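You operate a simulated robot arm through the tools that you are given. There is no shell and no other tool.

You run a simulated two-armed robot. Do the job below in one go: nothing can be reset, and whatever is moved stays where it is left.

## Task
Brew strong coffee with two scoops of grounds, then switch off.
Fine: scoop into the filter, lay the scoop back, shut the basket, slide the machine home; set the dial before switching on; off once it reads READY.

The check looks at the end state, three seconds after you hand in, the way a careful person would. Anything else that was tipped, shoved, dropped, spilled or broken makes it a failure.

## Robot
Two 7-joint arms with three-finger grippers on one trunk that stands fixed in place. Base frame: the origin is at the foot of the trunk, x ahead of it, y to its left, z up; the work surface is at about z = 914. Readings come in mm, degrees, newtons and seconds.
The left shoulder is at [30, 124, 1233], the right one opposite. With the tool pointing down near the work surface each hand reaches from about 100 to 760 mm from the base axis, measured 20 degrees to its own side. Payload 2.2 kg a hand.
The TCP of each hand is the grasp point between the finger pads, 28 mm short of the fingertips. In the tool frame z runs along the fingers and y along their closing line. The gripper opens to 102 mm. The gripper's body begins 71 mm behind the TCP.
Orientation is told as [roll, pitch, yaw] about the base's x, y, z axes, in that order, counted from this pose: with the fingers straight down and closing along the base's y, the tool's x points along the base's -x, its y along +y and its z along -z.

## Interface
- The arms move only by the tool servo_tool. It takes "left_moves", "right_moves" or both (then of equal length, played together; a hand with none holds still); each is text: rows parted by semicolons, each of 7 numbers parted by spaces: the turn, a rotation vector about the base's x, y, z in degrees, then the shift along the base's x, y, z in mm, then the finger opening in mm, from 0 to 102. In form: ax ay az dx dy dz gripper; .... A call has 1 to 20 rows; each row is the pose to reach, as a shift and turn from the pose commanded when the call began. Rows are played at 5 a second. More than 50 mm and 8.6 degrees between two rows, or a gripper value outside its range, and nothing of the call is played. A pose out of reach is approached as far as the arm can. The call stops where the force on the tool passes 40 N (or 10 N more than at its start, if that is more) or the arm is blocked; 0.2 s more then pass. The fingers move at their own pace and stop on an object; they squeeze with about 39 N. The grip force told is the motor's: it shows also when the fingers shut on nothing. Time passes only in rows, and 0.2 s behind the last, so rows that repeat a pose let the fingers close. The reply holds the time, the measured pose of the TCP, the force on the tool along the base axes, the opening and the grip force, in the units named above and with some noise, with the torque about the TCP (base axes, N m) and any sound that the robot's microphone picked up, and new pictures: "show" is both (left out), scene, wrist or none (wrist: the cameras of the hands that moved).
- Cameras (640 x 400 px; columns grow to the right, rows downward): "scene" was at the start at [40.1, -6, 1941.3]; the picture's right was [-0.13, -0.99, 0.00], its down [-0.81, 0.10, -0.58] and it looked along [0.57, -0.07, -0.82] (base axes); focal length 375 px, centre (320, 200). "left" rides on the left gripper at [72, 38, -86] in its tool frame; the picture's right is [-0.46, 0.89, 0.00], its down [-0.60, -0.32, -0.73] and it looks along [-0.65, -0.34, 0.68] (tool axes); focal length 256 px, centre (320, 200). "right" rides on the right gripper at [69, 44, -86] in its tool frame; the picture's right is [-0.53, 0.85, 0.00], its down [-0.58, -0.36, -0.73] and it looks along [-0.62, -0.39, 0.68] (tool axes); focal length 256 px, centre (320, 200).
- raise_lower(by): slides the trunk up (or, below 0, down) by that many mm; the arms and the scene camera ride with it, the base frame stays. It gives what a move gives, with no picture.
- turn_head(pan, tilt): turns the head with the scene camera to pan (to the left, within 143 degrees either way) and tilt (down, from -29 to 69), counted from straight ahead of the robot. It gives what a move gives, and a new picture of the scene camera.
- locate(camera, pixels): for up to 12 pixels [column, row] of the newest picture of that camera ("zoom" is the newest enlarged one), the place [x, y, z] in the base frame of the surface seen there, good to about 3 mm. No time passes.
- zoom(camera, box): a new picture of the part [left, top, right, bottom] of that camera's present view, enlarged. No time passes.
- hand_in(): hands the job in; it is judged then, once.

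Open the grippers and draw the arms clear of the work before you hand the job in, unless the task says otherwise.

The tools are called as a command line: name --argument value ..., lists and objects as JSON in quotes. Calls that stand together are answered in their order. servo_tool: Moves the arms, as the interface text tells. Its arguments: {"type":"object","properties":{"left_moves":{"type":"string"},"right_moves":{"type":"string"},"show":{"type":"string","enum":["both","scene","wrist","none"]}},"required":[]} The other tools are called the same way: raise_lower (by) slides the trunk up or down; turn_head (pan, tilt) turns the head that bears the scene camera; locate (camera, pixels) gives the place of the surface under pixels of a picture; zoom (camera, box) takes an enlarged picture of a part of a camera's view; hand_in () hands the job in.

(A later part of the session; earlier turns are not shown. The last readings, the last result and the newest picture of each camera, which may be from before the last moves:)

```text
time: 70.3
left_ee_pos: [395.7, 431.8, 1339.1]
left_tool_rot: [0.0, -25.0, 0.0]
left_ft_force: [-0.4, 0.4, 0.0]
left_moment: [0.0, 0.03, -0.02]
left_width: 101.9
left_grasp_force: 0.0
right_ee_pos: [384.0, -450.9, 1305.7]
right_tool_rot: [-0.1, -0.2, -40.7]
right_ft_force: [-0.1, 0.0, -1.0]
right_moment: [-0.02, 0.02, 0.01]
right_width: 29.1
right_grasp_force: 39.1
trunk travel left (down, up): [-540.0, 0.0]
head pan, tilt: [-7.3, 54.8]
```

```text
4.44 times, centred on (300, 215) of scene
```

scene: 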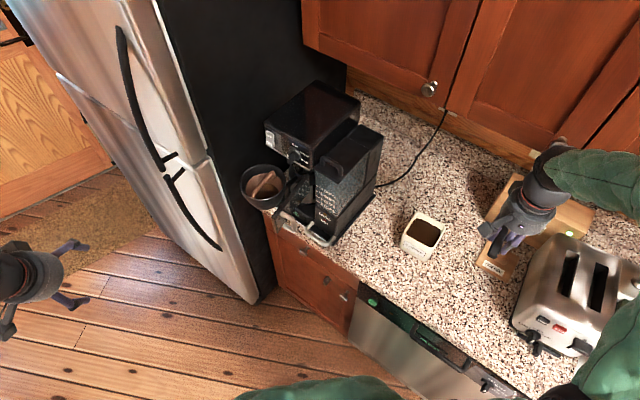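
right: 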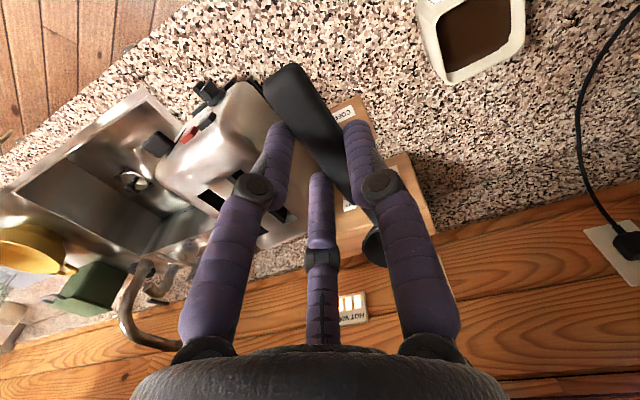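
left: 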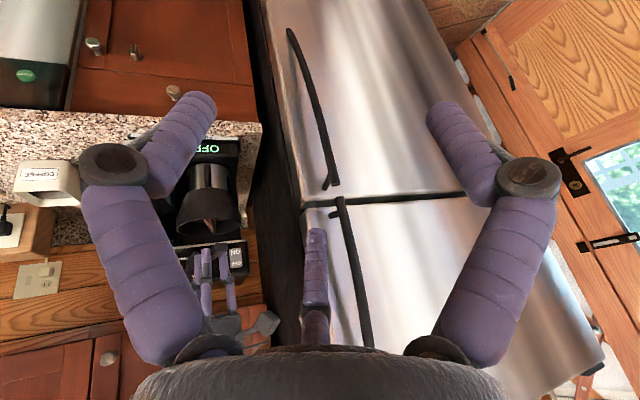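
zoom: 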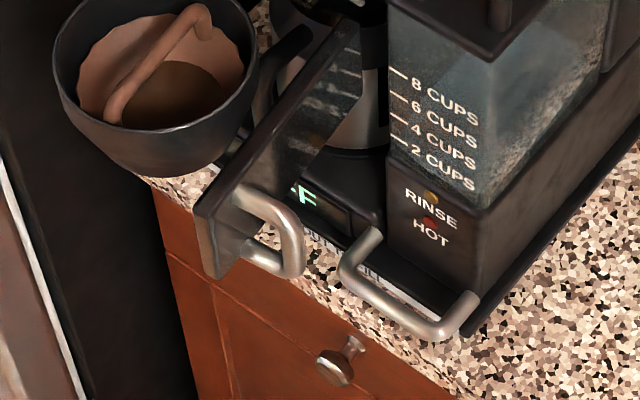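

The level has risen to z≈1150.5 from 1147.8 (floor 1144.6), so two equal scoops are in with no spill. I lower the trunk by 65 and then bring the scoop down to its original place.

raise_lower --by -65

servo_tool --right_moves "0 0 0 0 0 -45 0; 0 0 0 0 0 -90 0; 0 0 0 0 0 -135 0; 0 0 0 0 0 -180 0; 0 0 0 0 0 -220 0; 0 0 0 0 0 -255 0; 0 0 0 0 0 -280 0; 0 0 0 0 0 -280 0" --show "both"

```text
time: 71.4
left_ee_pos: [393.8, 432.0, 1274.6]
left_tool_rot: [0.0, -25.0, -0.1]
left_ft_force: [0.1, -0.3, 0.3]
left_moment: [-0.01, -0.02, -0.01]
left_width: 101.8
left_grasp_force: 0.1
right_ee_pos: [385.3, -452.3, 1242.0]
right_tool_rot: [-0.1, -0.1, -40.7]
right_ft_force: [-0.4, 0.9, 0.2]
right_moment: [0.02, 0.01, -0.01]
right_width: 29.1
right_grasp_force: 39.5
trunk travel left (down, up): [-475.0, 65.0]
head pan, tilt: [-7.3, 54.8]
```

```text
time: 73.2
left_ee_pos: [395.0, 432.0, 1275.1]
left_tool_rot: [0.0, -25.0, 0.0]
left_ft_force: [0.1, 0.3, -0.7]
left_moment: [0.02, -0.03, 0.0]
left_width: 101.8
left_grasp_force: 0.0
right_ee_pos: [383.3, -452.4, 962.4]
right_tool_rot: [-0.1, 0.0, -40.8]
right_ft_force: [0.3, 0.7, -1.0]
right_moment: [0.0, -0.04, 0.02]
right_width: 29.3
right_grasp_force: 39.8
trunk travel left (down, up): [-475.0, 65.0]
head pan, tilt: [-7.3, 54.8]
```

scene: 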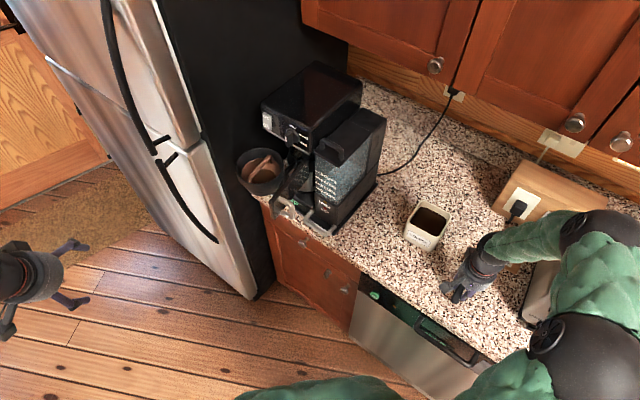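
right: 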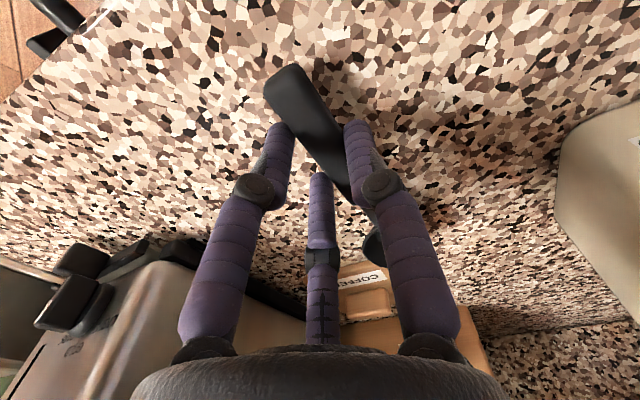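

The scoop is 19 mm above the counter. I lower it gently to contact.

servo_tool --right_moves "0 0 0 0 1 -8 0; 0 0 0 0 1 -13 0; 0 0 0 0 1 -16 0; 0 0 0 0 1 -18 0; 0 0 0 0 1 -19 0; 0 0 0 0 1 -19 0" --show "none"

```text
time: 74.6
left_ee_pos: [393.2, 432.8, 1275.2]
left_tool_rot: [-0.2, -25.1, 0.1]
left_ft_force: [0.1, 1.1, -0.1]
left_moment: [-0.05, -0.04, 0.01]
left_width: 102.0
left_grasp_force: 0.1
right_ee_pos: [383.5, -451.5, 946.1]
right_tool_rot: [0.0, -0.5, -40.9]
right_ft_force: [-3.3, 0.9, 37.6]
right_moment: [0.56, 0.43, -0.01]
right_width: 29.1
right_grasp_force: 38.8
trunk travel left (down, up): [-475.0, 65.0]
head pan, tilt: [-7.3, 54.8]
```

Contact with the counter (37 N at z 946), so I ease up 2.5 mm and then open the fingers.

servo_tool --right_moves "0 0 0 0 0 2.5 0; 0 0 0 0 0 3 0; 0 0 0 0 0 3 30; 0 0 0 0 0 3 40; 0 0 0 0 0 3 60; 0 0 0 0 0 3 80; 0 0 0 0 0 3 102; 0 0 0 0 0 3 102" --show "both"

```text
time: 76.4
left_ee_pos: [395.1, 432.2, 1274.5]
left_tool_rot: [-0.1, -25.0, 0.0]
left_ft_force: [-0.8, 0.7, 0.4]
left_moment: [0.02, -0.03, -0.01]
left_width: 102.1
left_grasp_force: 0.2
right_ee_pos: [383.3, -449.6, 945.4]
right_tool_rot: [-0.1, -0.1, -40.8]
right_ft_force: [-0.4, 0.7, -0.3]
right_moment: [0.0, 0.0, 0.0]
right_width: 101.8
right_grasp_force: 0.0
trunk travel left (down, up): [-475.0, 65.0]
head pan, tilt: [-7.3, 54.8]
```

scene: 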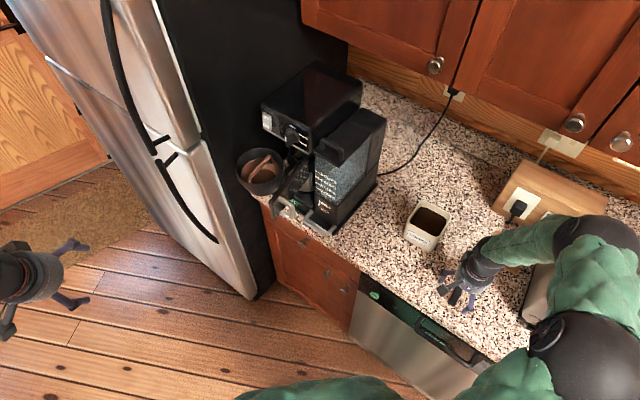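
right: 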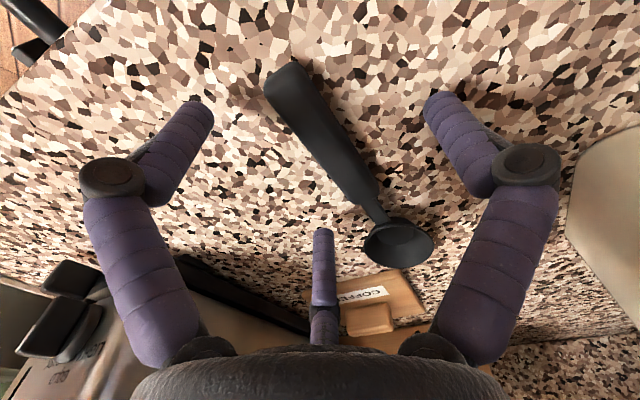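

The scoop lies back on the counter at its old place. I lift the hand straight up and view it.

servo_tool --right_moves "0 0 0 0 0 20 102; 0 0 0 0 0 60 102; 0 0 0 0 0 105 102; 0 0 0 0 0 150 102; 0 0 0 0 0 195 102; 0 0 0 0 0 240 102; 0 0 0 0 0 280 102; 0 0 0 0 0 280 102" --show "both"

zoom --camera "right" --box '[220, 60, 420, 230]'

```text
time: 78.2
left_ee_pos: [394.7, 431.8, 1276.6]
left_tool_rot: [0.0, -25.1, -0.1]
left_ft_force: [0.3, 0.2, -0.1]
left_moment: [0.02, 0.02, 0.0]
left_width: 102.0
left_grasp_force: 0.2
right_ee_pos: [384.7, -449.6, 1226.1]
right_tool_rot: [0.0, 0.0, -40.9]
right_ft_force: [0.0, -0.1, -0.3]
right_moment: [0.01, -0.01, -0.01]
right_width: 101.9
right_grasp_force: 0.1
trunk travel left (down, up): [-475.0, 65.0]
head pan, tilt: [-7.3, 54.8]
```

scene: 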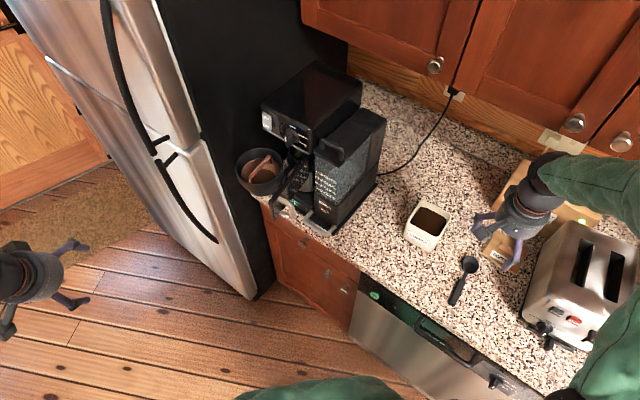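
right: 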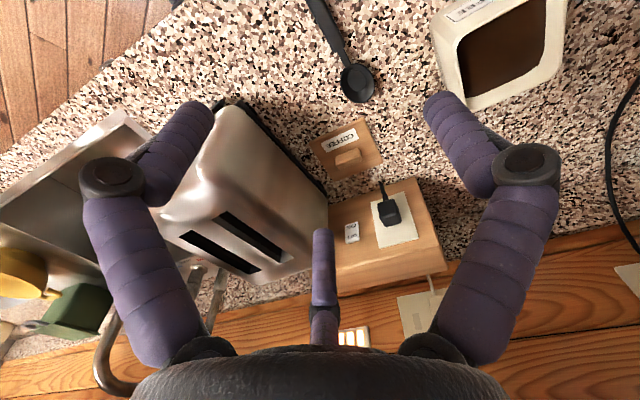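

```text
2.35 times, centred on (320, 145) of right
```

zoom: 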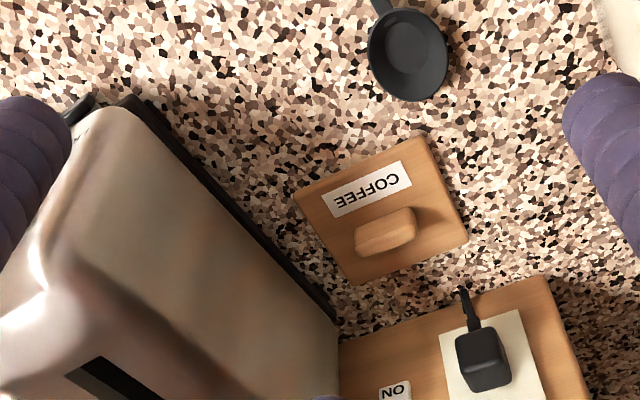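

The scoop is back and empty. Now the basket door: I measure its panel, handle and the machine's front more exactly from the unobstructed scene view.

zoom --camera "scene" --box '[265, 150, 325, 230]'

locate --camera "zoom" --pixels '[[350, 110], [385, 65], [300, 170], [260, 250], [235, 280], [240, 310], [320, 240], [340, 260], [345, 290], [310, 310], [290, 295], [300, 230]]'

```text
5.00 times, centred on (295, 190) of scene
```

zoom: 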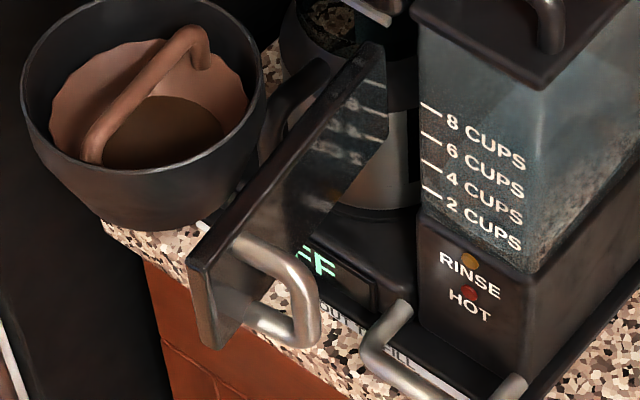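

```text
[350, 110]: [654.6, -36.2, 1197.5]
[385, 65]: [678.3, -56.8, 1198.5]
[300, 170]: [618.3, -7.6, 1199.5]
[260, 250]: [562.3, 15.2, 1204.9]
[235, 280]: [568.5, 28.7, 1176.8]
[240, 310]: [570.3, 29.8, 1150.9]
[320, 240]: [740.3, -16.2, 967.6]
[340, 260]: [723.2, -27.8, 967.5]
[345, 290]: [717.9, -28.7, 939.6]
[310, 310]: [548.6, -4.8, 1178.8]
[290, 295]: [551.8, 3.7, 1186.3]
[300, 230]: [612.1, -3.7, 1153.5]
```

The panel's outer face runs from the hinge (≈680,-58) at azimuth 142° to the free end (568,30), with the steel handle near the end. I locate the tank's front so the pushing hand can clear it.

locate --camera "scene" --pixels '[[327, 180], [318, 165], [345, 178], [330, 155], [316, 150], [350, 170], [340, 145], [325, 140], [335, 205], [318, 195], [360, 150], [312, 128]]'

zoom --camera "scene" --box '[280, 90, 400, 240]'

```text
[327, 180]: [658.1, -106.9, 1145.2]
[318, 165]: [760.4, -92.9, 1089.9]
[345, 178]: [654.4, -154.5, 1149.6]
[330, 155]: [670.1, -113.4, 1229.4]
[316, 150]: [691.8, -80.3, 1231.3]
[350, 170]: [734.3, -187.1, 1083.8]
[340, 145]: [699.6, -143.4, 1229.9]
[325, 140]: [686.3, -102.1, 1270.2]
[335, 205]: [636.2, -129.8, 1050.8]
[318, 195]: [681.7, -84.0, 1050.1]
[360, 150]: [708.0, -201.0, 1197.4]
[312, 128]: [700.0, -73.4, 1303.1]
```

```text
2.67 times, centred on (340, 165) of scene
```

zoom: 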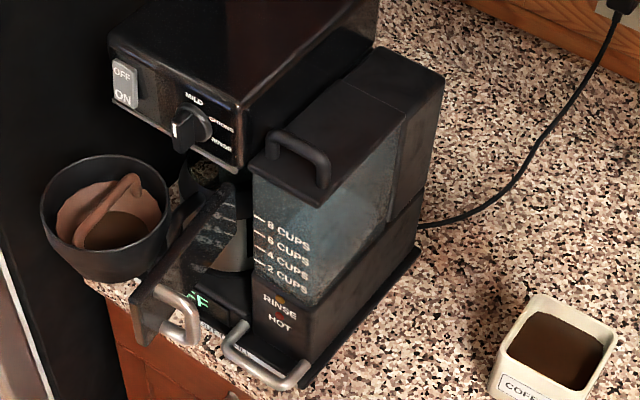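

The tank front lies at about (692,-80)-(640,-150), leaving room beside the door. I close the right hand and bring it up and round to (450,-180,1300), yawed +52°, ready to push the door from outside.

servo_tool --right_moves "0 0 7.1 5 21 20 60; 0 0 14.3 10 42 40 20; 0 0 21.4 15 62 60 0; 0 0 28.5 20 83 74 0; 0 0 35.7 25 104 74 0; 0 0 42.8 30 125 74 0; 0 0 49.9 35 145 74 0; 0 0 57 40 166 74 0; 0 0 64.2 45 187 74 0; 0 0 71.3 50 208 74 0; 0 0 78.4 55 228 74 0; 0 0 85.6 60 249 74 0; 0 0 92.7 65 270 74 0; 0 0 92.7 65 270 74 0" --show "scene"

servo_tool --right_moves "5.9 -4.6 0 0 0 0 0; 11.8 -9.2 0 0 0 0 0; 17.7 -13.9 0 0 0 0 0; 23.6 -18.5 0 0 0 0 0; 29.6 -23.1 0 0 0 0 0; 35.5 -27.7 0 0 0 0 0; 35.5 -27.7 0 0 0 0 0" --show "both"

```text
time: 81.2
left_ee_pos: [394.4, 431.3, 1275.9]
left_tool_rot: [0.0, -25.1, 0.0]
left_ft_force: [0.0, -0.3, -0.2]
left_moment: [0.0, 0.03, -0.01]
left_width: 101.7
left_grasp_force: 0.1
right_ee_pos: [447.9, -180.8, 1300.0]
right_tool_rot: [0.1, 0.0, 52.0]
right_ft_force: [-0.4, -1.1, -1.0]
right_moment: [0.01, 0.02, -0.03]
right_width: 1.9
right_grasp_force: 31.4
trunk travel left (down, up): [-475.0, 65.0]
head pan, tilt: [-7.3, 54.8]
```

scene: 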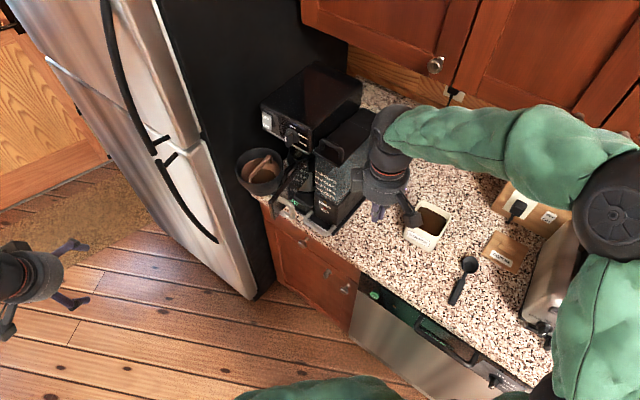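

```text
time: 82.8
left_ee_pos: [395.4, 431.1, 1274.5]
left_tool_rot: [0.1, -25.0, 0.0]
left_ft_force: [-0.2, -1.1, -0.1]
left_moment: [0.03, 0.05, 0.04]
left_width: 102.2
left_grasp_force: 0.1
right_ee_pos: [448.9, -181.8, 1300.9]
right_tool_rot: [0.2, -45.0, 51.7]
right_ft_force: [0.1, 0.5, -0.3]
right_moment: [0.01, -0.03, -0.03]
right_width: 1.9
right_grasp_force: 30.9
trunk travel left (down, up): [-475.0, 65.0]
head pan, tilt: [-7.3, 54.8]
```

scene: 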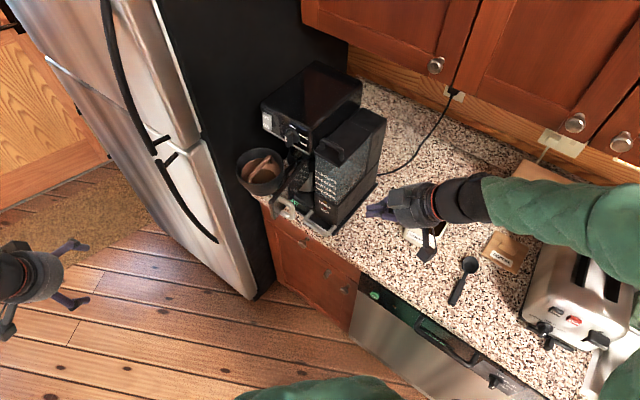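
right: 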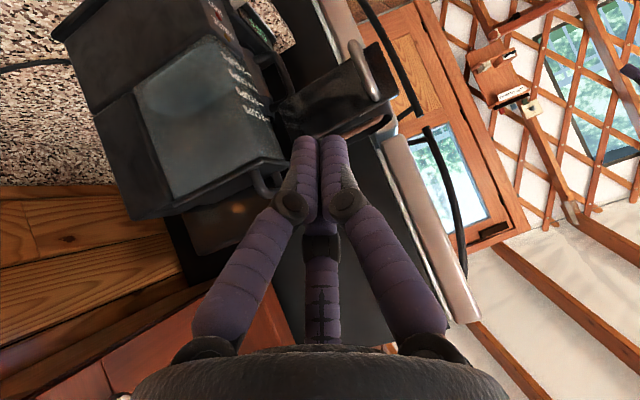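

The hand points at the door's outer face. I move to a pre-contact point about 35 mm off the panel.

servo_tool --right_moves "0 0 0 23 21 -19 0; 0 0 0 46 42 -38 0; 0 0 0 69 63 -58 0; 0 0 0 92 85 -77 0; 0 0 0 115 106 -97 0; 0 0 0 138 127 -116 0; 0 0 0 138 127 -116 0" --show "both"

zoom --camera "scene" --box '[250, 140, 350, 230]'

```text
time: 84.4
left_ee_pos: [393.7, 432.3, 1275.4]
left_tool_rot: [0.0, -25.0, 0.0]
left_ft_force: [-0.2, -1.0, -0.4]
left_moment: [0.01, 0.02, -0.02]
left_width: 102.2
left_grasp_force: 0.0
right_ee_pos: [586.4, -53.3, 1184.8]
right_tool_rot: [0.1, -45.2, 51.8]
right_ft_force: [0.4, -0.6, 0.2]
right_moment: [0.05, -0.01, 0.01]
right_width: 2.1
right_grasp_force: 31.5
trunk travel left (down, up): [-475.0, 65.0]
head pan, tilt: [-7.3, 54.8]
```

scene: 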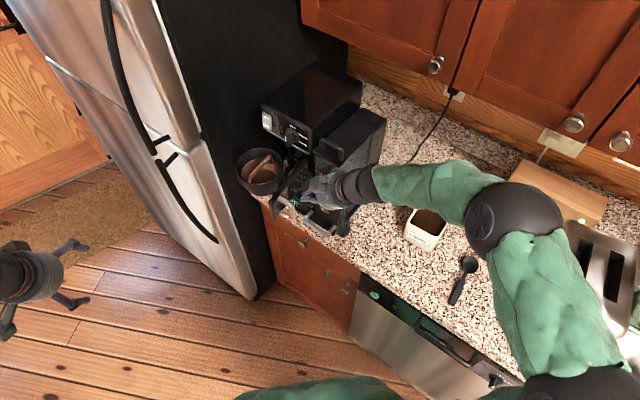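
right: 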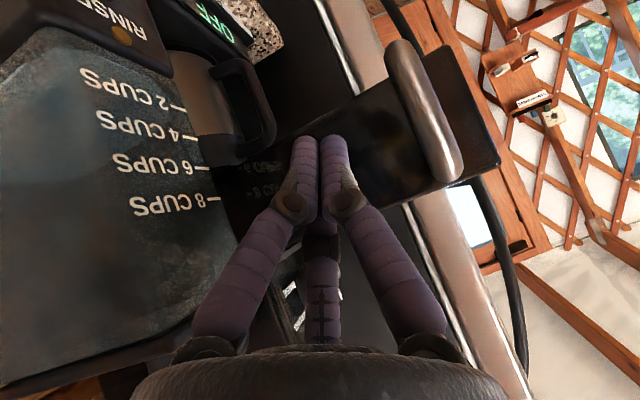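

```text
4.44 times, centred on (300, 185) of scene
```

zoom: 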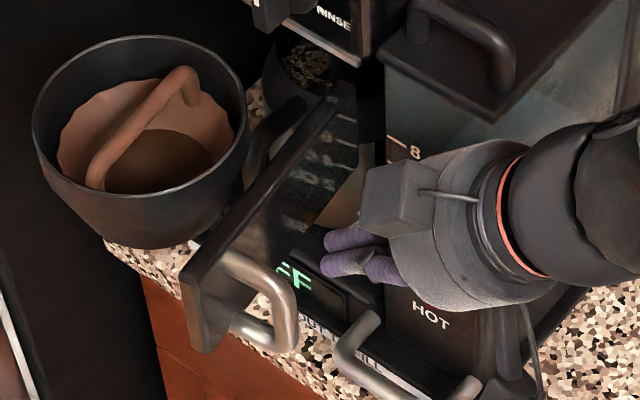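

I check heights of the carafe handle (right view (250,110)) and the panel near the fingertips.

locate --camera "right" --pixels '[[255, 85], [265, 120], [235, 150], [350, 120], [380, 140], [400, 175], [360, 90], [420, 110], [470, 130], [330, 130], [290, 190], [215, 110]]'

```text
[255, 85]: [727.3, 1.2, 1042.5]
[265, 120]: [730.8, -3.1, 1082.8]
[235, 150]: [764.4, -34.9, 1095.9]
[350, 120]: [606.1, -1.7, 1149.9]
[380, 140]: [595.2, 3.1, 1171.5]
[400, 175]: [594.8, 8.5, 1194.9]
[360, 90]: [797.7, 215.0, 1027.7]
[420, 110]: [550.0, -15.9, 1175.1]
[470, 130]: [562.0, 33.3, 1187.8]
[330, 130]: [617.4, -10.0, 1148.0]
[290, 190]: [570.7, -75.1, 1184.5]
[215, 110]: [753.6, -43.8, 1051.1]
```

The panel face lies as expected and the carafe handle is far below. I push the door at 62 mm from the hinge along its arc, first through about 45°.

servo_tool --right_moves "0 0 0 16 8 0 0; 0 0 0 32 19.2 0 0; 0 0 -7.5 35.6 27 0 0; 0 0 -15 40 34.2 0 0; 0 0 -22.5 45.4 40.7 0 0; 0 0 -30 51.7 46.6 0 0; 0 0 -37.5 58.6 51.5 0 0; 0 0 -45 66 55.6 0 0" --show "both"

zoom --camera "scene" --box '[230, 110, 350, 230]'

```text
time: 86.2
left_ee_pos: [395.3, 431.9, 1275.0]
left_tool_rot: [0.0, -25.0, 0.0]
left_ft_force: [0.2, 0.2, 0.8]
left_moment: [-0.01, 0.03, -0.03]
left_width: 101.9
left_grasp_force: 0.0
right_ee_pos: [654.1, 2.5, 1181.9]
right_tool_rot: [0.1, -45.1, 6.6]
right_ft_force: [0.2, 0.4, -0.2]
right_moment: [0.01, 0.0, 0.01]
right_width: 1.9
right_grasp_force: 31.7
trunk travel left (down, up): [-475.0, 65.0]
head pan, tilt: [-7.3, 54.8]
```

scene: 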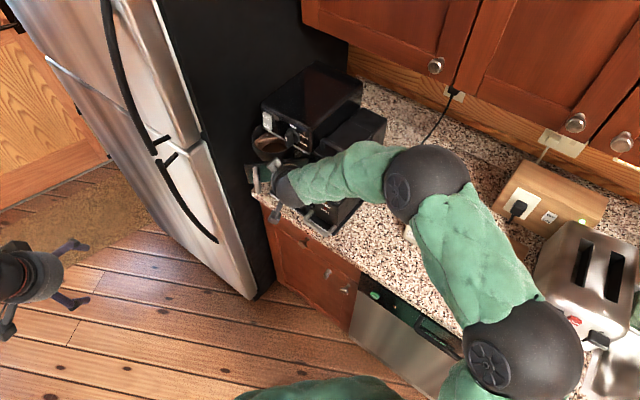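
right: 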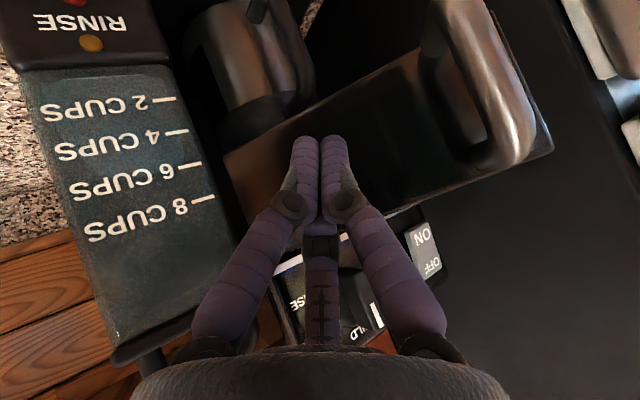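

```text
3.33 times, centred on (290, 170) of scene
```

zoom: 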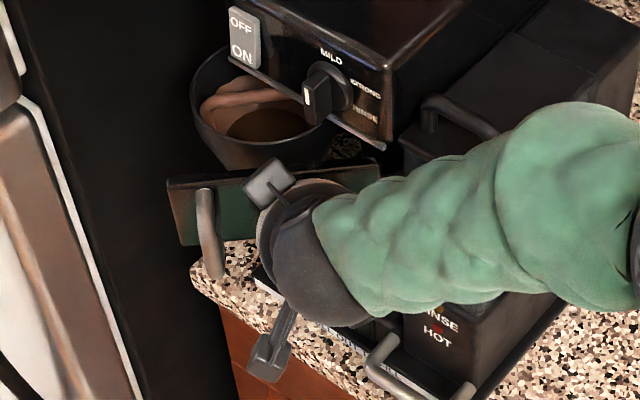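

The door is swinging smoothly with no resistance and the grounds stay put. I continue pushing through to nearly closed.

servo_tool --right_moves "0 0 -7.5 8.1 3 0 0; 0 0 -15 16.3 5 0 0; 0 0 -22.5 24.9 5.7 0 0; 0 0 -30 33.4 5.4 0 0; 0 0 -37.5 41.7 4.1 0 0; 0 0 -37.5 41.7 4.1 0 0" --show "both"

zoom --camera "scene" --box '[230, 110, 350, 230]'

```text
time: 87.6
left_ee_pos: [394.6, 431.3, 1275.0]
left_tool_rot: [-0.1, -25.0, -0.1]
left_ft_force: [0.7, -0.1, -0.7]
left_moment: [0.01, 0.0, 0.03]
left_width: 102.1
left_grasp_force: 0.0
right_ee_pos: [694.9, 7.1, 1184.9]
right_tool_rot: [0.1, -45.1, -30.8]
right_ft_force: [0.0, 0.7, 0.4]
right_moment: [0.0, -0.03, 0.01]
right_width: 2.2
right_grasp_force: 31.8
trunk travel left (down, up): [-475.0, 65.0]
head pan, tilt: [-7.3, 54.8]
```

scene: 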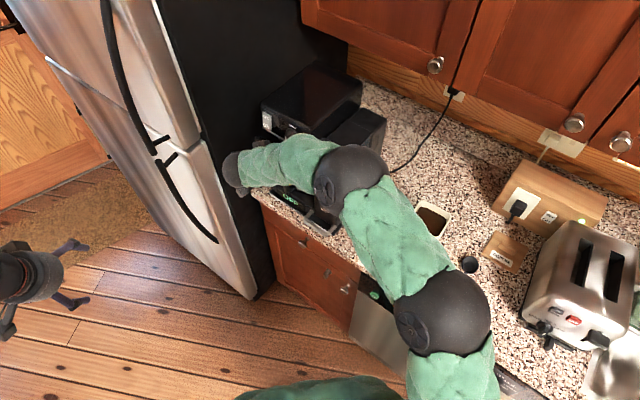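
right: 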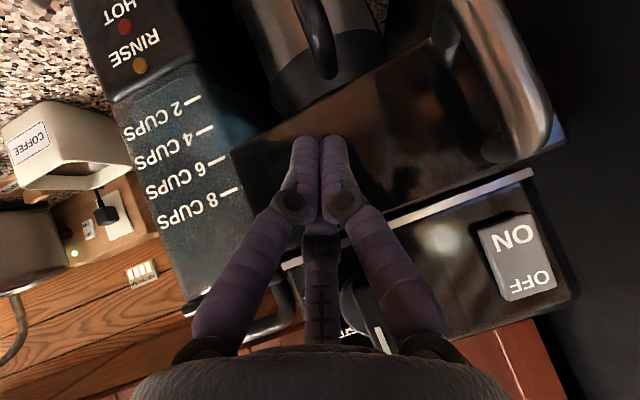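

```text
3.33 times, centred on (290, 170) of scene
```

zoom: 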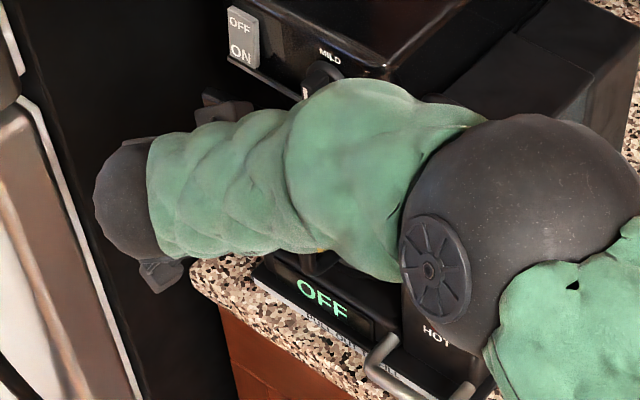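

The panel is almost in line with the machine front. I push the last degrees and press a little further until I feel it seat.

servo_tool --right_moves "0 0 -4 4.5 -1 0 0; 0 0 -7.5 8.2 -2.4 0 0; 0 0 -7.5 11.3 -4.9 0 0; 0 0 -7.5 14.5 -7.4 0 0; 0 0 -7.5 17.6 -9.9 0 0; 0 0 -7.5 20.7 -12.4 0 0; 0 0 -7.5 23.8 -14.8 0 0" --show "both"

```text
time: 89.2
left_ee_pos: [395.2, 431.2, 1275.3]
left_tool_rot: [0.0, -25.0, 0.0]
left_ft_force: [0.2, 0.1, 0.7]
left_moment: [-0.02, 0.04, 0.01]
left_width: 102.1
left_grasp_force: 0.0
right_ee_pos: [718.1, -9.3, 1184.3]
right_tool_rot: [0.1, -45.0, -38.2]
right_ft_force: [-1.8, -0.3, -0.5]
right_moment: [0.04, 0.03, -0.04]
right_width: 2.3
right_grasp_force: 31.7
trunk travel left (down, up): [-475.0, 65.0]
head pan, tilt: [-7.3, 54.8]
```

scene: 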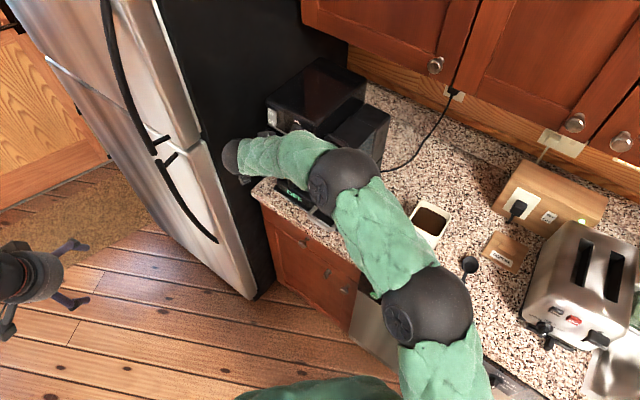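
right: 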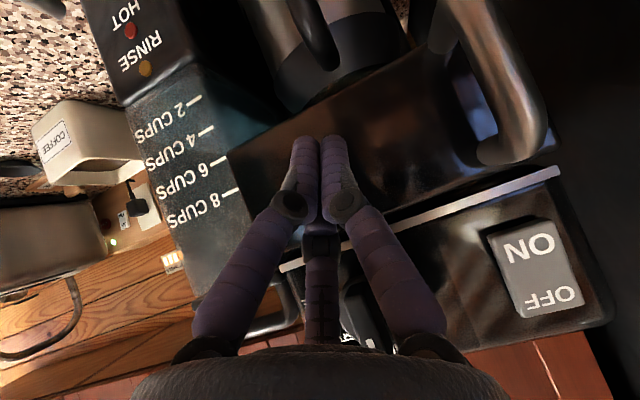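

Almost no force and the whole machine seems to have begun sliding back, so the door is shut against the body. I check alignment of panel and machine front by locating points on both.

locate --camera "right" --pixels '[[250, 170], [300, 220], [400, 130], [440, 170], [380, 180], [500, 190], [560, 172], [450, 230], [590, 200], [530, 60], [520, 150], [545, 140]]'

locate --camera "scene" --pixels '[[400, 70], [350, 40], [450, 95], [500, 110], [365, 82], [318, 60], [270, 105], [312, 222], [285, 190], [300, 100]]'

zoom --camera "scene" --box '[230, 50, 400, 240]'

```text
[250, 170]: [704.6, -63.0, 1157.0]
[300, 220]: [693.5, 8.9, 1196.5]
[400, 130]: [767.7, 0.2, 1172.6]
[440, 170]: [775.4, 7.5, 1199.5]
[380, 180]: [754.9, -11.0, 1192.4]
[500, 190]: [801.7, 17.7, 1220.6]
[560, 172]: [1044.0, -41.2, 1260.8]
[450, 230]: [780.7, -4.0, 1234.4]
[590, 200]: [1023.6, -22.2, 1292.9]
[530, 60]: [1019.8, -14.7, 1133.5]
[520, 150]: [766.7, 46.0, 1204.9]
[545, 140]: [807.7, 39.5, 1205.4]
```

```text
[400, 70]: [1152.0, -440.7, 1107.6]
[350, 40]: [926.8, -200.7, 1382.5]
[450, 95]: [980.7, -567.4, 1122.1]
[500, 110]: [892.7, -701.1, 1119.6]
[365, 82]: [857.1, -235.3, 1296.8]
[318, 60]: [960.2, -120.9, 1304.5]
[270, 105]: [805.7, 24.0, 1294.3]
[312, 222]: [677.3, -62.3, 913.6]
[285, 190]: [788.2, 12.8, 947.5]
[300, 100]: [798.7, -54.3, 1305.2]
```

```text
2.11 times, centred on (315, 145) of scene
```

zoom: 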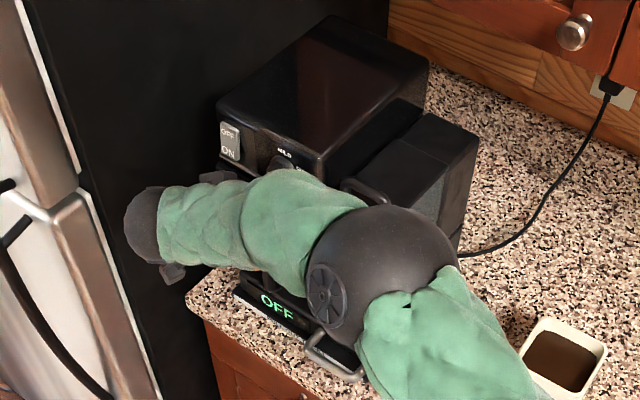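

The panel now runs at azimuth 45°, parallel to the machine front, so the basket is shut, and the machine's slide axis is (0.707,-0.707). I push on in that direction to slide the machine, watching the force.

servo_tool --right_moves "0 0 0 7 -7 0 0; 0 0 0 14 -14 0 0; 0 0 0 21 -21 0 0; 0 0 0 28 -28 0 0; 0 0 0 35 -35 0 0; 0 0 0 35 -35 0 0" --show "both"

zoom --camera "scene" --box '[230, 50, 400, 240]'

```text
time: 90.6
left_ee_pos: [395.5, 431.2, 1275.8]
left_tool_rot: [0.0, -24.9, 0.1]
left_ft_force: [0.2, -0.4, -0.4]
left_moment: [0.04, 0.04, 0.0]
left_width: 102.0
left_grasp_force: 0.2
right_ee_pos: [752.9, -45.2, 1184.0]
right_tool_rot: [0.2, -45.1, -38.2]
right_ft_force: [-0.4, 0.5, 0.5]
right_moment: [0.0, -0.01, 0.02]
right_width: 2.1
right_grasp_force: 31.3
trunk travel left (down, up): [-475.0, 65.0]
head pan, tilt: [-7.3, 54.8]
```

scene: 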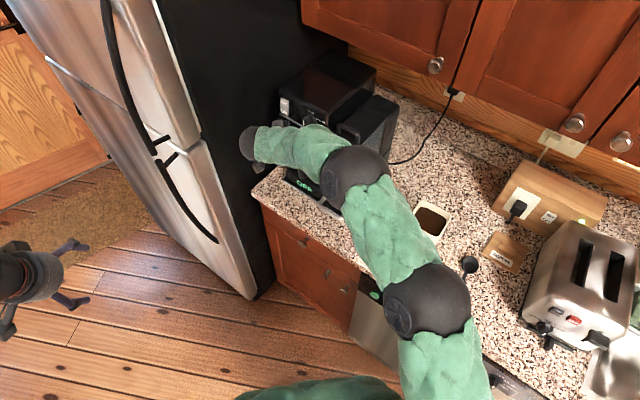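
right: 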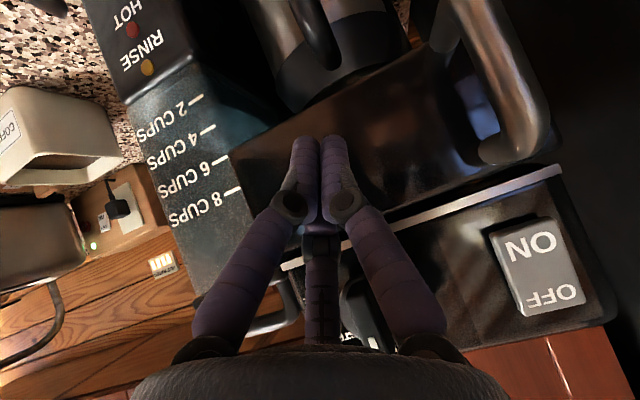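

```text
2.11 times, centred on (315, 145) of scene
```

zoom: 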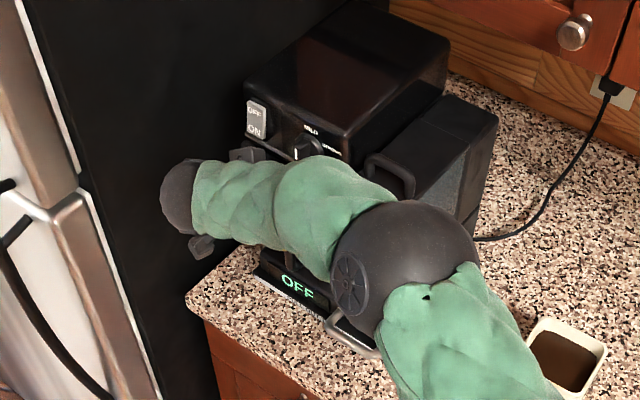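

The machine slides freely along with the hand. I check the elbow's height over the tank before continuing.

locate --camera "scene" --pixels '[[350, 180], [300, 148], [262, 145], [375, 130], [340, 205], [330, 215], [425, 300], [385, 150]]'

```text
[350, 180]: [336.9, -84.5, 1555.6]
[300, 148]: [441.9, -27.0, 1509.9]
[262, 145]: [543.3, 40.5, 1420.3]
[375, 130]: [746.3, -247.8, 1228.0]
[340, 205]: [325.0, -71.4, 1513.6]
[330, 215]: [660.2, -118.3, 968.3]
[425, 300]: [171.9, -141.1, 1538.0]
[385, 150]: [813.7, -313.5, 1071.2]
```

The arm is well above. I continue pushing in steps.

servo_tool --right_moves "0 0 0 7 -7 0 0; 0 0 0 14 -14 0 0; 0 0 0 21 -21 0 0; 0 0 0 28 -28 0 0; 0 0 0 35 -35 0 0; 0 0 0 42 -42 0 0; 0 0 0 42 -42 0 0" --show "both"

```text
time: 92.2
left_ee_pos: [394.9, 431.9, 1273.6]
left_tool_rot: [0.0, -25.0, 0.0]
left_ft_force: [0.0, 0.3, -0.2]
left_moment: [0.0, -0.01, 0.0]
left_width: 102.1
left_grasp_force: 0.1
right_ee_pos: [795.7, -85.7, 1184.8]
right_tool_rot: [0.1, -45.2, -38.2]
right_ft_force: [-1.1, 0.2, -0.1]
right_moment: [-0.02, -0.01, 0.02]
right_width: 2.2
right_grasp_force: 31.5
trunk travel left (down, up): [-475.0, 65.0]
head pan, tilt: [-7.3, 54.8]
```

scene: 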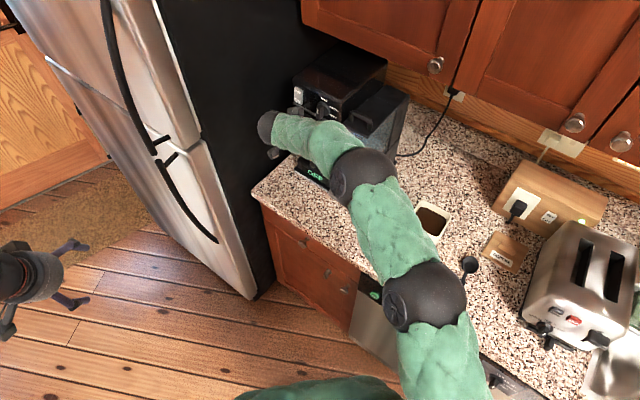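
right: 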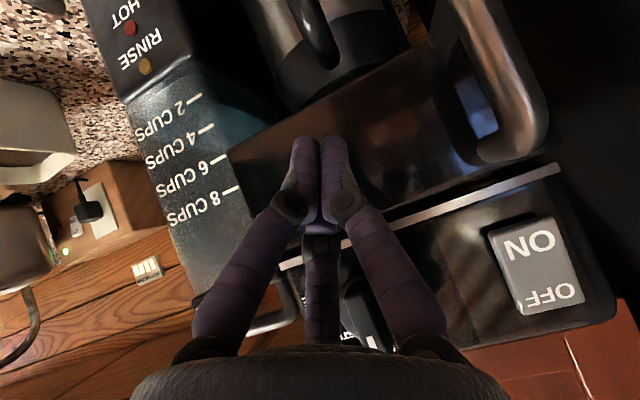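

Still sliding freely after about 130 mm. I look at the base and rail for the home position.

zoom --camera "scene" --box '[240, 40, 440, 220]'

zoom --camera "right" --box '[0, 0, 320, 200]'

```text
2.22 times, centred on (340, 130) of scene
```

zoom: 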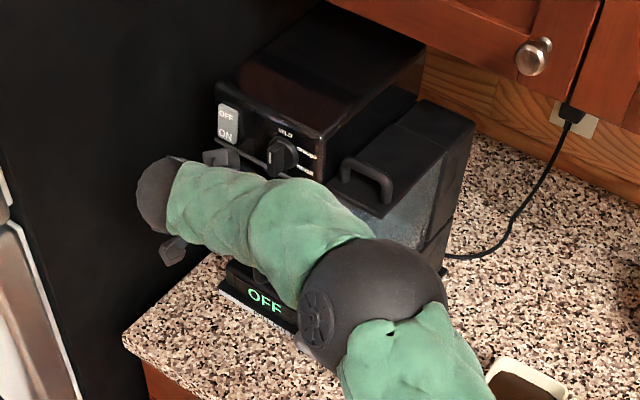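

```text
2.00 times, centred on (160, 100) of right
```

zoom: 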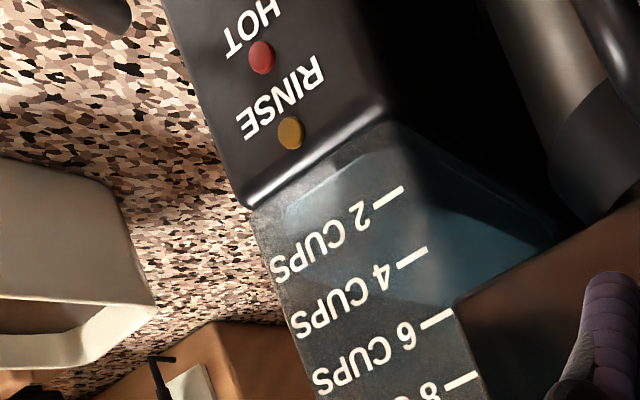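

I keep pushing another 42 mm, waiting for a stop.

servo_tool --right_moves "0 0 0 7 -7 0 0; 0 0 0 14 -14 0 0; 0 0 0 21 -21 0 0; 0 0 0 28 -28 0 0; 0 0 0 35 -35 0 0; 0 0 0 42 -42 0 0; 0 0 0 42 -42 0 0" --show "both"

```text
time: 93.8
left_ee_pos: [395.1, 431.8, 1275.1]
left_tool_rot: [0.0, -25.0, 0.0]
left_ft_force: [0.2, -0.4, -0.4]
left_moment: [0.02, -0.01, 0.02]
left_width: 101.9
left_grasp_force: 0.0
right_ee_pos: [837.2, -129.5, 1182.7]
right_tool_rot: [0.2, -45.1, -38.2]
right_ft_force: [-0.2, -0.2, -0.6]
right_moment: [0.02, 0.01, 0.01]
right_width: 2.0
right_grasp_force: 31.7
trunk travel left (down, up): [-475.0, 65.0]
head pan, tilt: [-7.3, 54.8]
```

scene: 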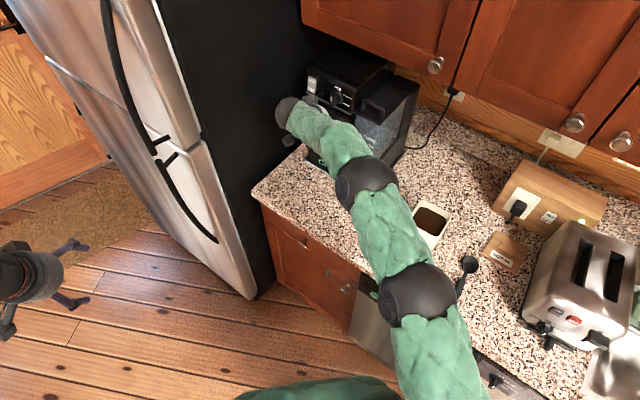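
right: 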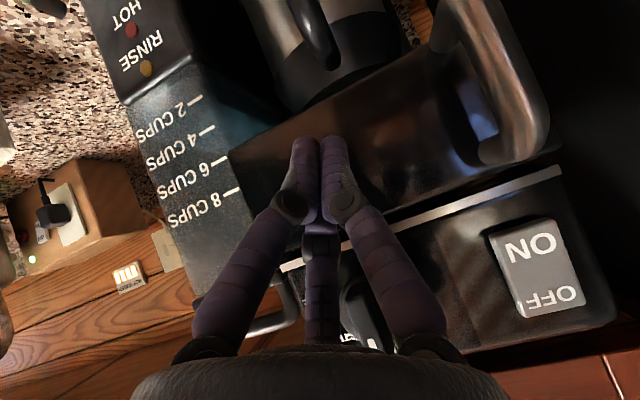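

Still no stop after ~190 mm and the arm nears its reach, so I back off slightly and flatten the hand (fingers nearly horizontal, azimuth -45°) to reach further.

servo_tool --right_moves "0 0 0 -14 14 0 0; -4.6 -5.2 -1.3 -14.5 15 -3 0; -9.3 -10.5 -2.6 -14.5 16 -6 0; -13.9 -15.7 -4 -14.5 17 -9 0; -18.6 -21 -5.3 -14.5 17.5 -12 0; -23.2 -26.2 -6.6 -14.5 17.9 -15 0; -23.2 -26.2 -6.6 -14.5 17.9 -15 0" --show "both"

```text
time: 95.4
left_ee_pos: [393.9, 433.1, 1275.2]
left_tool_rot: [0.1, -25.0, 0.0]
left_ft_force: [0.3, -0.4, -0.4]
left_moment: [0.03, 0.01, 0.0]
left_width: 101.6
left_grasp_force: 0.0
right_ee_pos: [822.3, -109.5, 1169.8]
right_tool_rot: [0.6, -80.3, -45.6]
right_ft_force: [0.0, 0.3, 0.3]
right_moment: [0.02, -0.02, -0.01]
right_width: 2.3
right_grasp_force: 31.7
trunk travel left (down, up): [-475.0, 65.0]
head pan, tilt: [-7.3, 54.8]
```

scene: 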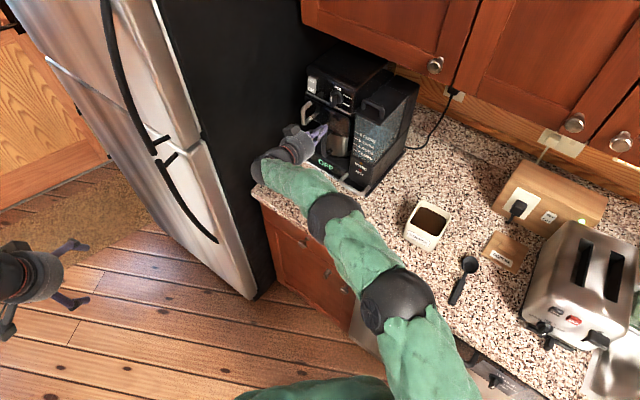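
right: 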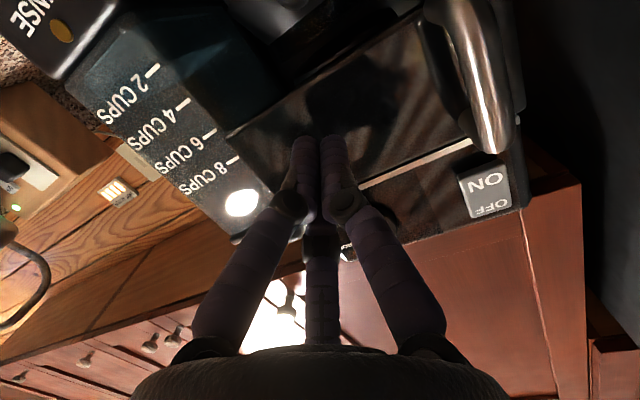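

The flat pose is reached easily and the machine front is now in clear view. I zoom in to check the door and the display.

zoom --camera "scene" --box '[270, 30, 440, 210]'

locate --camera "scene" --pixels '[[310, 70], [352, 112], [335, 45], [388, 70], [345, 90], [312, 83], [355, 190], [370, 195], [405, 145], [418, 85], [345, 185], [325, 165]]'

```text
2.22 times, centred on (355, 120) of scene
```

zoom: 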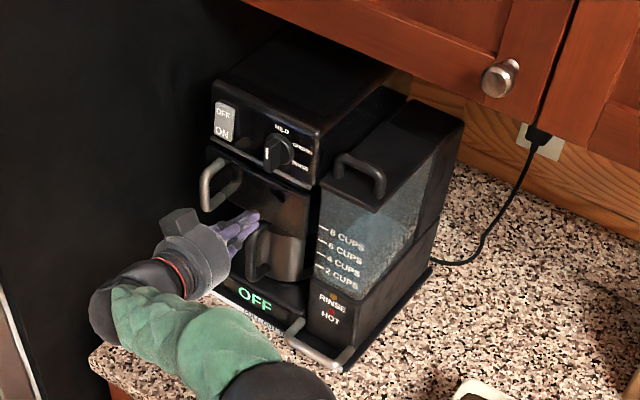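

```text
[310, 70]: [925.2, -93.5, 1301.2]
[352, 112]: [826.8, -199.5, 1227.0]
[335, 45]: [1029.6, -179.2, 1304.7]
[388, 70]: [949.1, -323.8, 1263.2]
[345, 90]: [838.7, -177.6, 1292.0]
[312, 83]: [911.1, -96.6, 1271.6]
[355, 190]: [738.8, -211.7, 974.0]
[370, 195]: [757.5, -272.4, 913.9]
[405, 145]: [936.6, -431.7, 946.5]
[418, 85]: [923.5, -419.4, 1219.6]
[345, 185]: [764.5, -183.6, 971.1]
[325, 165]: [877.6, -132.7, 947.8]
```

The door is shut and square. I resume pushing along the slide axis in 10 mm steps.

servo_tool --right_moves "0 0 0 7 -7 0 0; 0 0 0 14 -14 0 0; 0 0 0 21 -21 0 0; 0 0 0 28 -28 0 0; 0 0 0 35 -35 0 0; 0 0 0 42 -42 0 0; 0 0 0 49 -49 0 0; 0 0 0 49 -49 0 0" --show "both"

```text
time: 97.2
left_ee_pos: [395.3, 431.4, 1275.5]
left_tool_rot: [-0.1, -25.1, 0.0]
left_ft_force: [0.2, 0.7, -0.1]
left_moment: [0.0, 0.0, -0.01]
left_width: 102.2
left_grasp_force: 0.0
right_ee_pos: [869.8, -160.1, 1170.2]
right_tool_rot: [0.6, -80.2, -45.4]
right_ft_force: [0.5, 0.6, -0.1]
right_moment: [-0.03, 0.02, 0.0]
right_width: 2.2
right_grasp_force: 31.4
right hand out of reach, approached as far as the arm can: row 7, 8
trunk travel left (down, up): [-475.0, 65.0]
head pan, tilt: [-7.3, 54.8]
```

scene: 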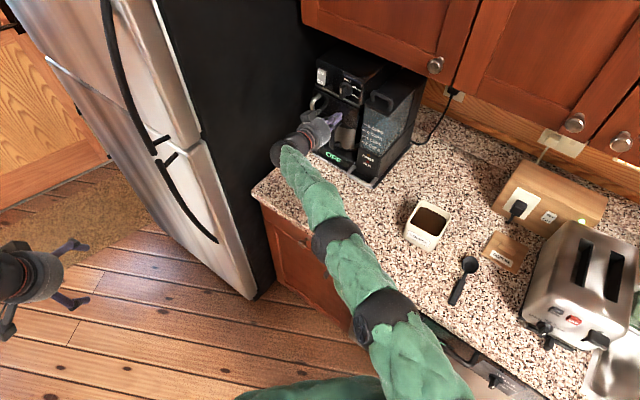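
right: 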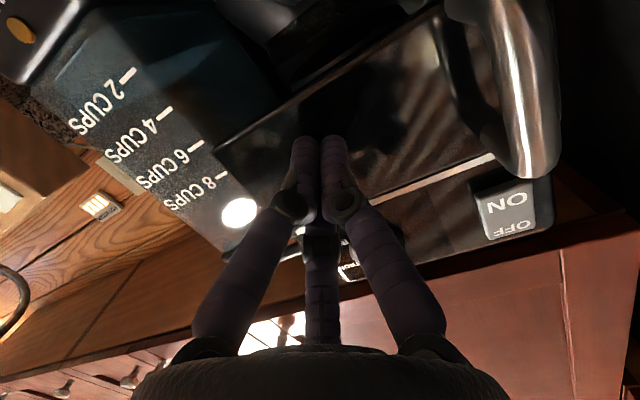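

The right arm is at its reach limit and the machine has moved about 240 mm. I look closely for signs of a home stop.

zoom --camera "scene" --box '[290, 30, 440, 200]'

locate --camera "scene" --pixels '[[317, 70], [362, 105], [362, 100], [320, 85], [420, 82], [413, 140], [375, 187], [345, 165], [360, 165], [368, 182], [395, 160], [350, 45]]'

```text
2.35 times, centred on (365, 115) of scene
```

zoom: 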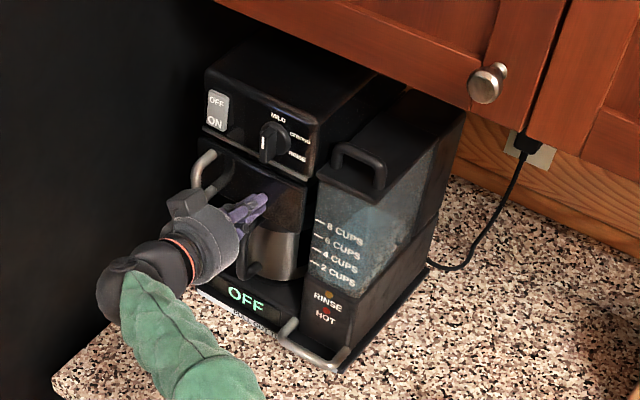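

```text
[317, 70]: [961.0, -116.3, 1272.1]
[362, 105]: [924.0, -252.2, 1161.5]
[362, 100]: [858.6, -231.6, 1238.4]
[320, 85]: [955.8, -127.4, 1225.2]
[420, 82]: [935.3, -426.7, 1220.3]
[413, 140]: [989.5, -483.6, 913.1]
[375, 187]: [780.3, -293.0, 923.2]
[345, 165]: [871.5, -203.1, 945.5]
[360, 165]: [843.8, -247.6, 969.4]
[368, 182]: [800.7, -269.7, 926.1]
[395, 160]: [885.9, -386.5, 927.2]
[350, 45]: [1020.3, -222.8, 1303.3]
```

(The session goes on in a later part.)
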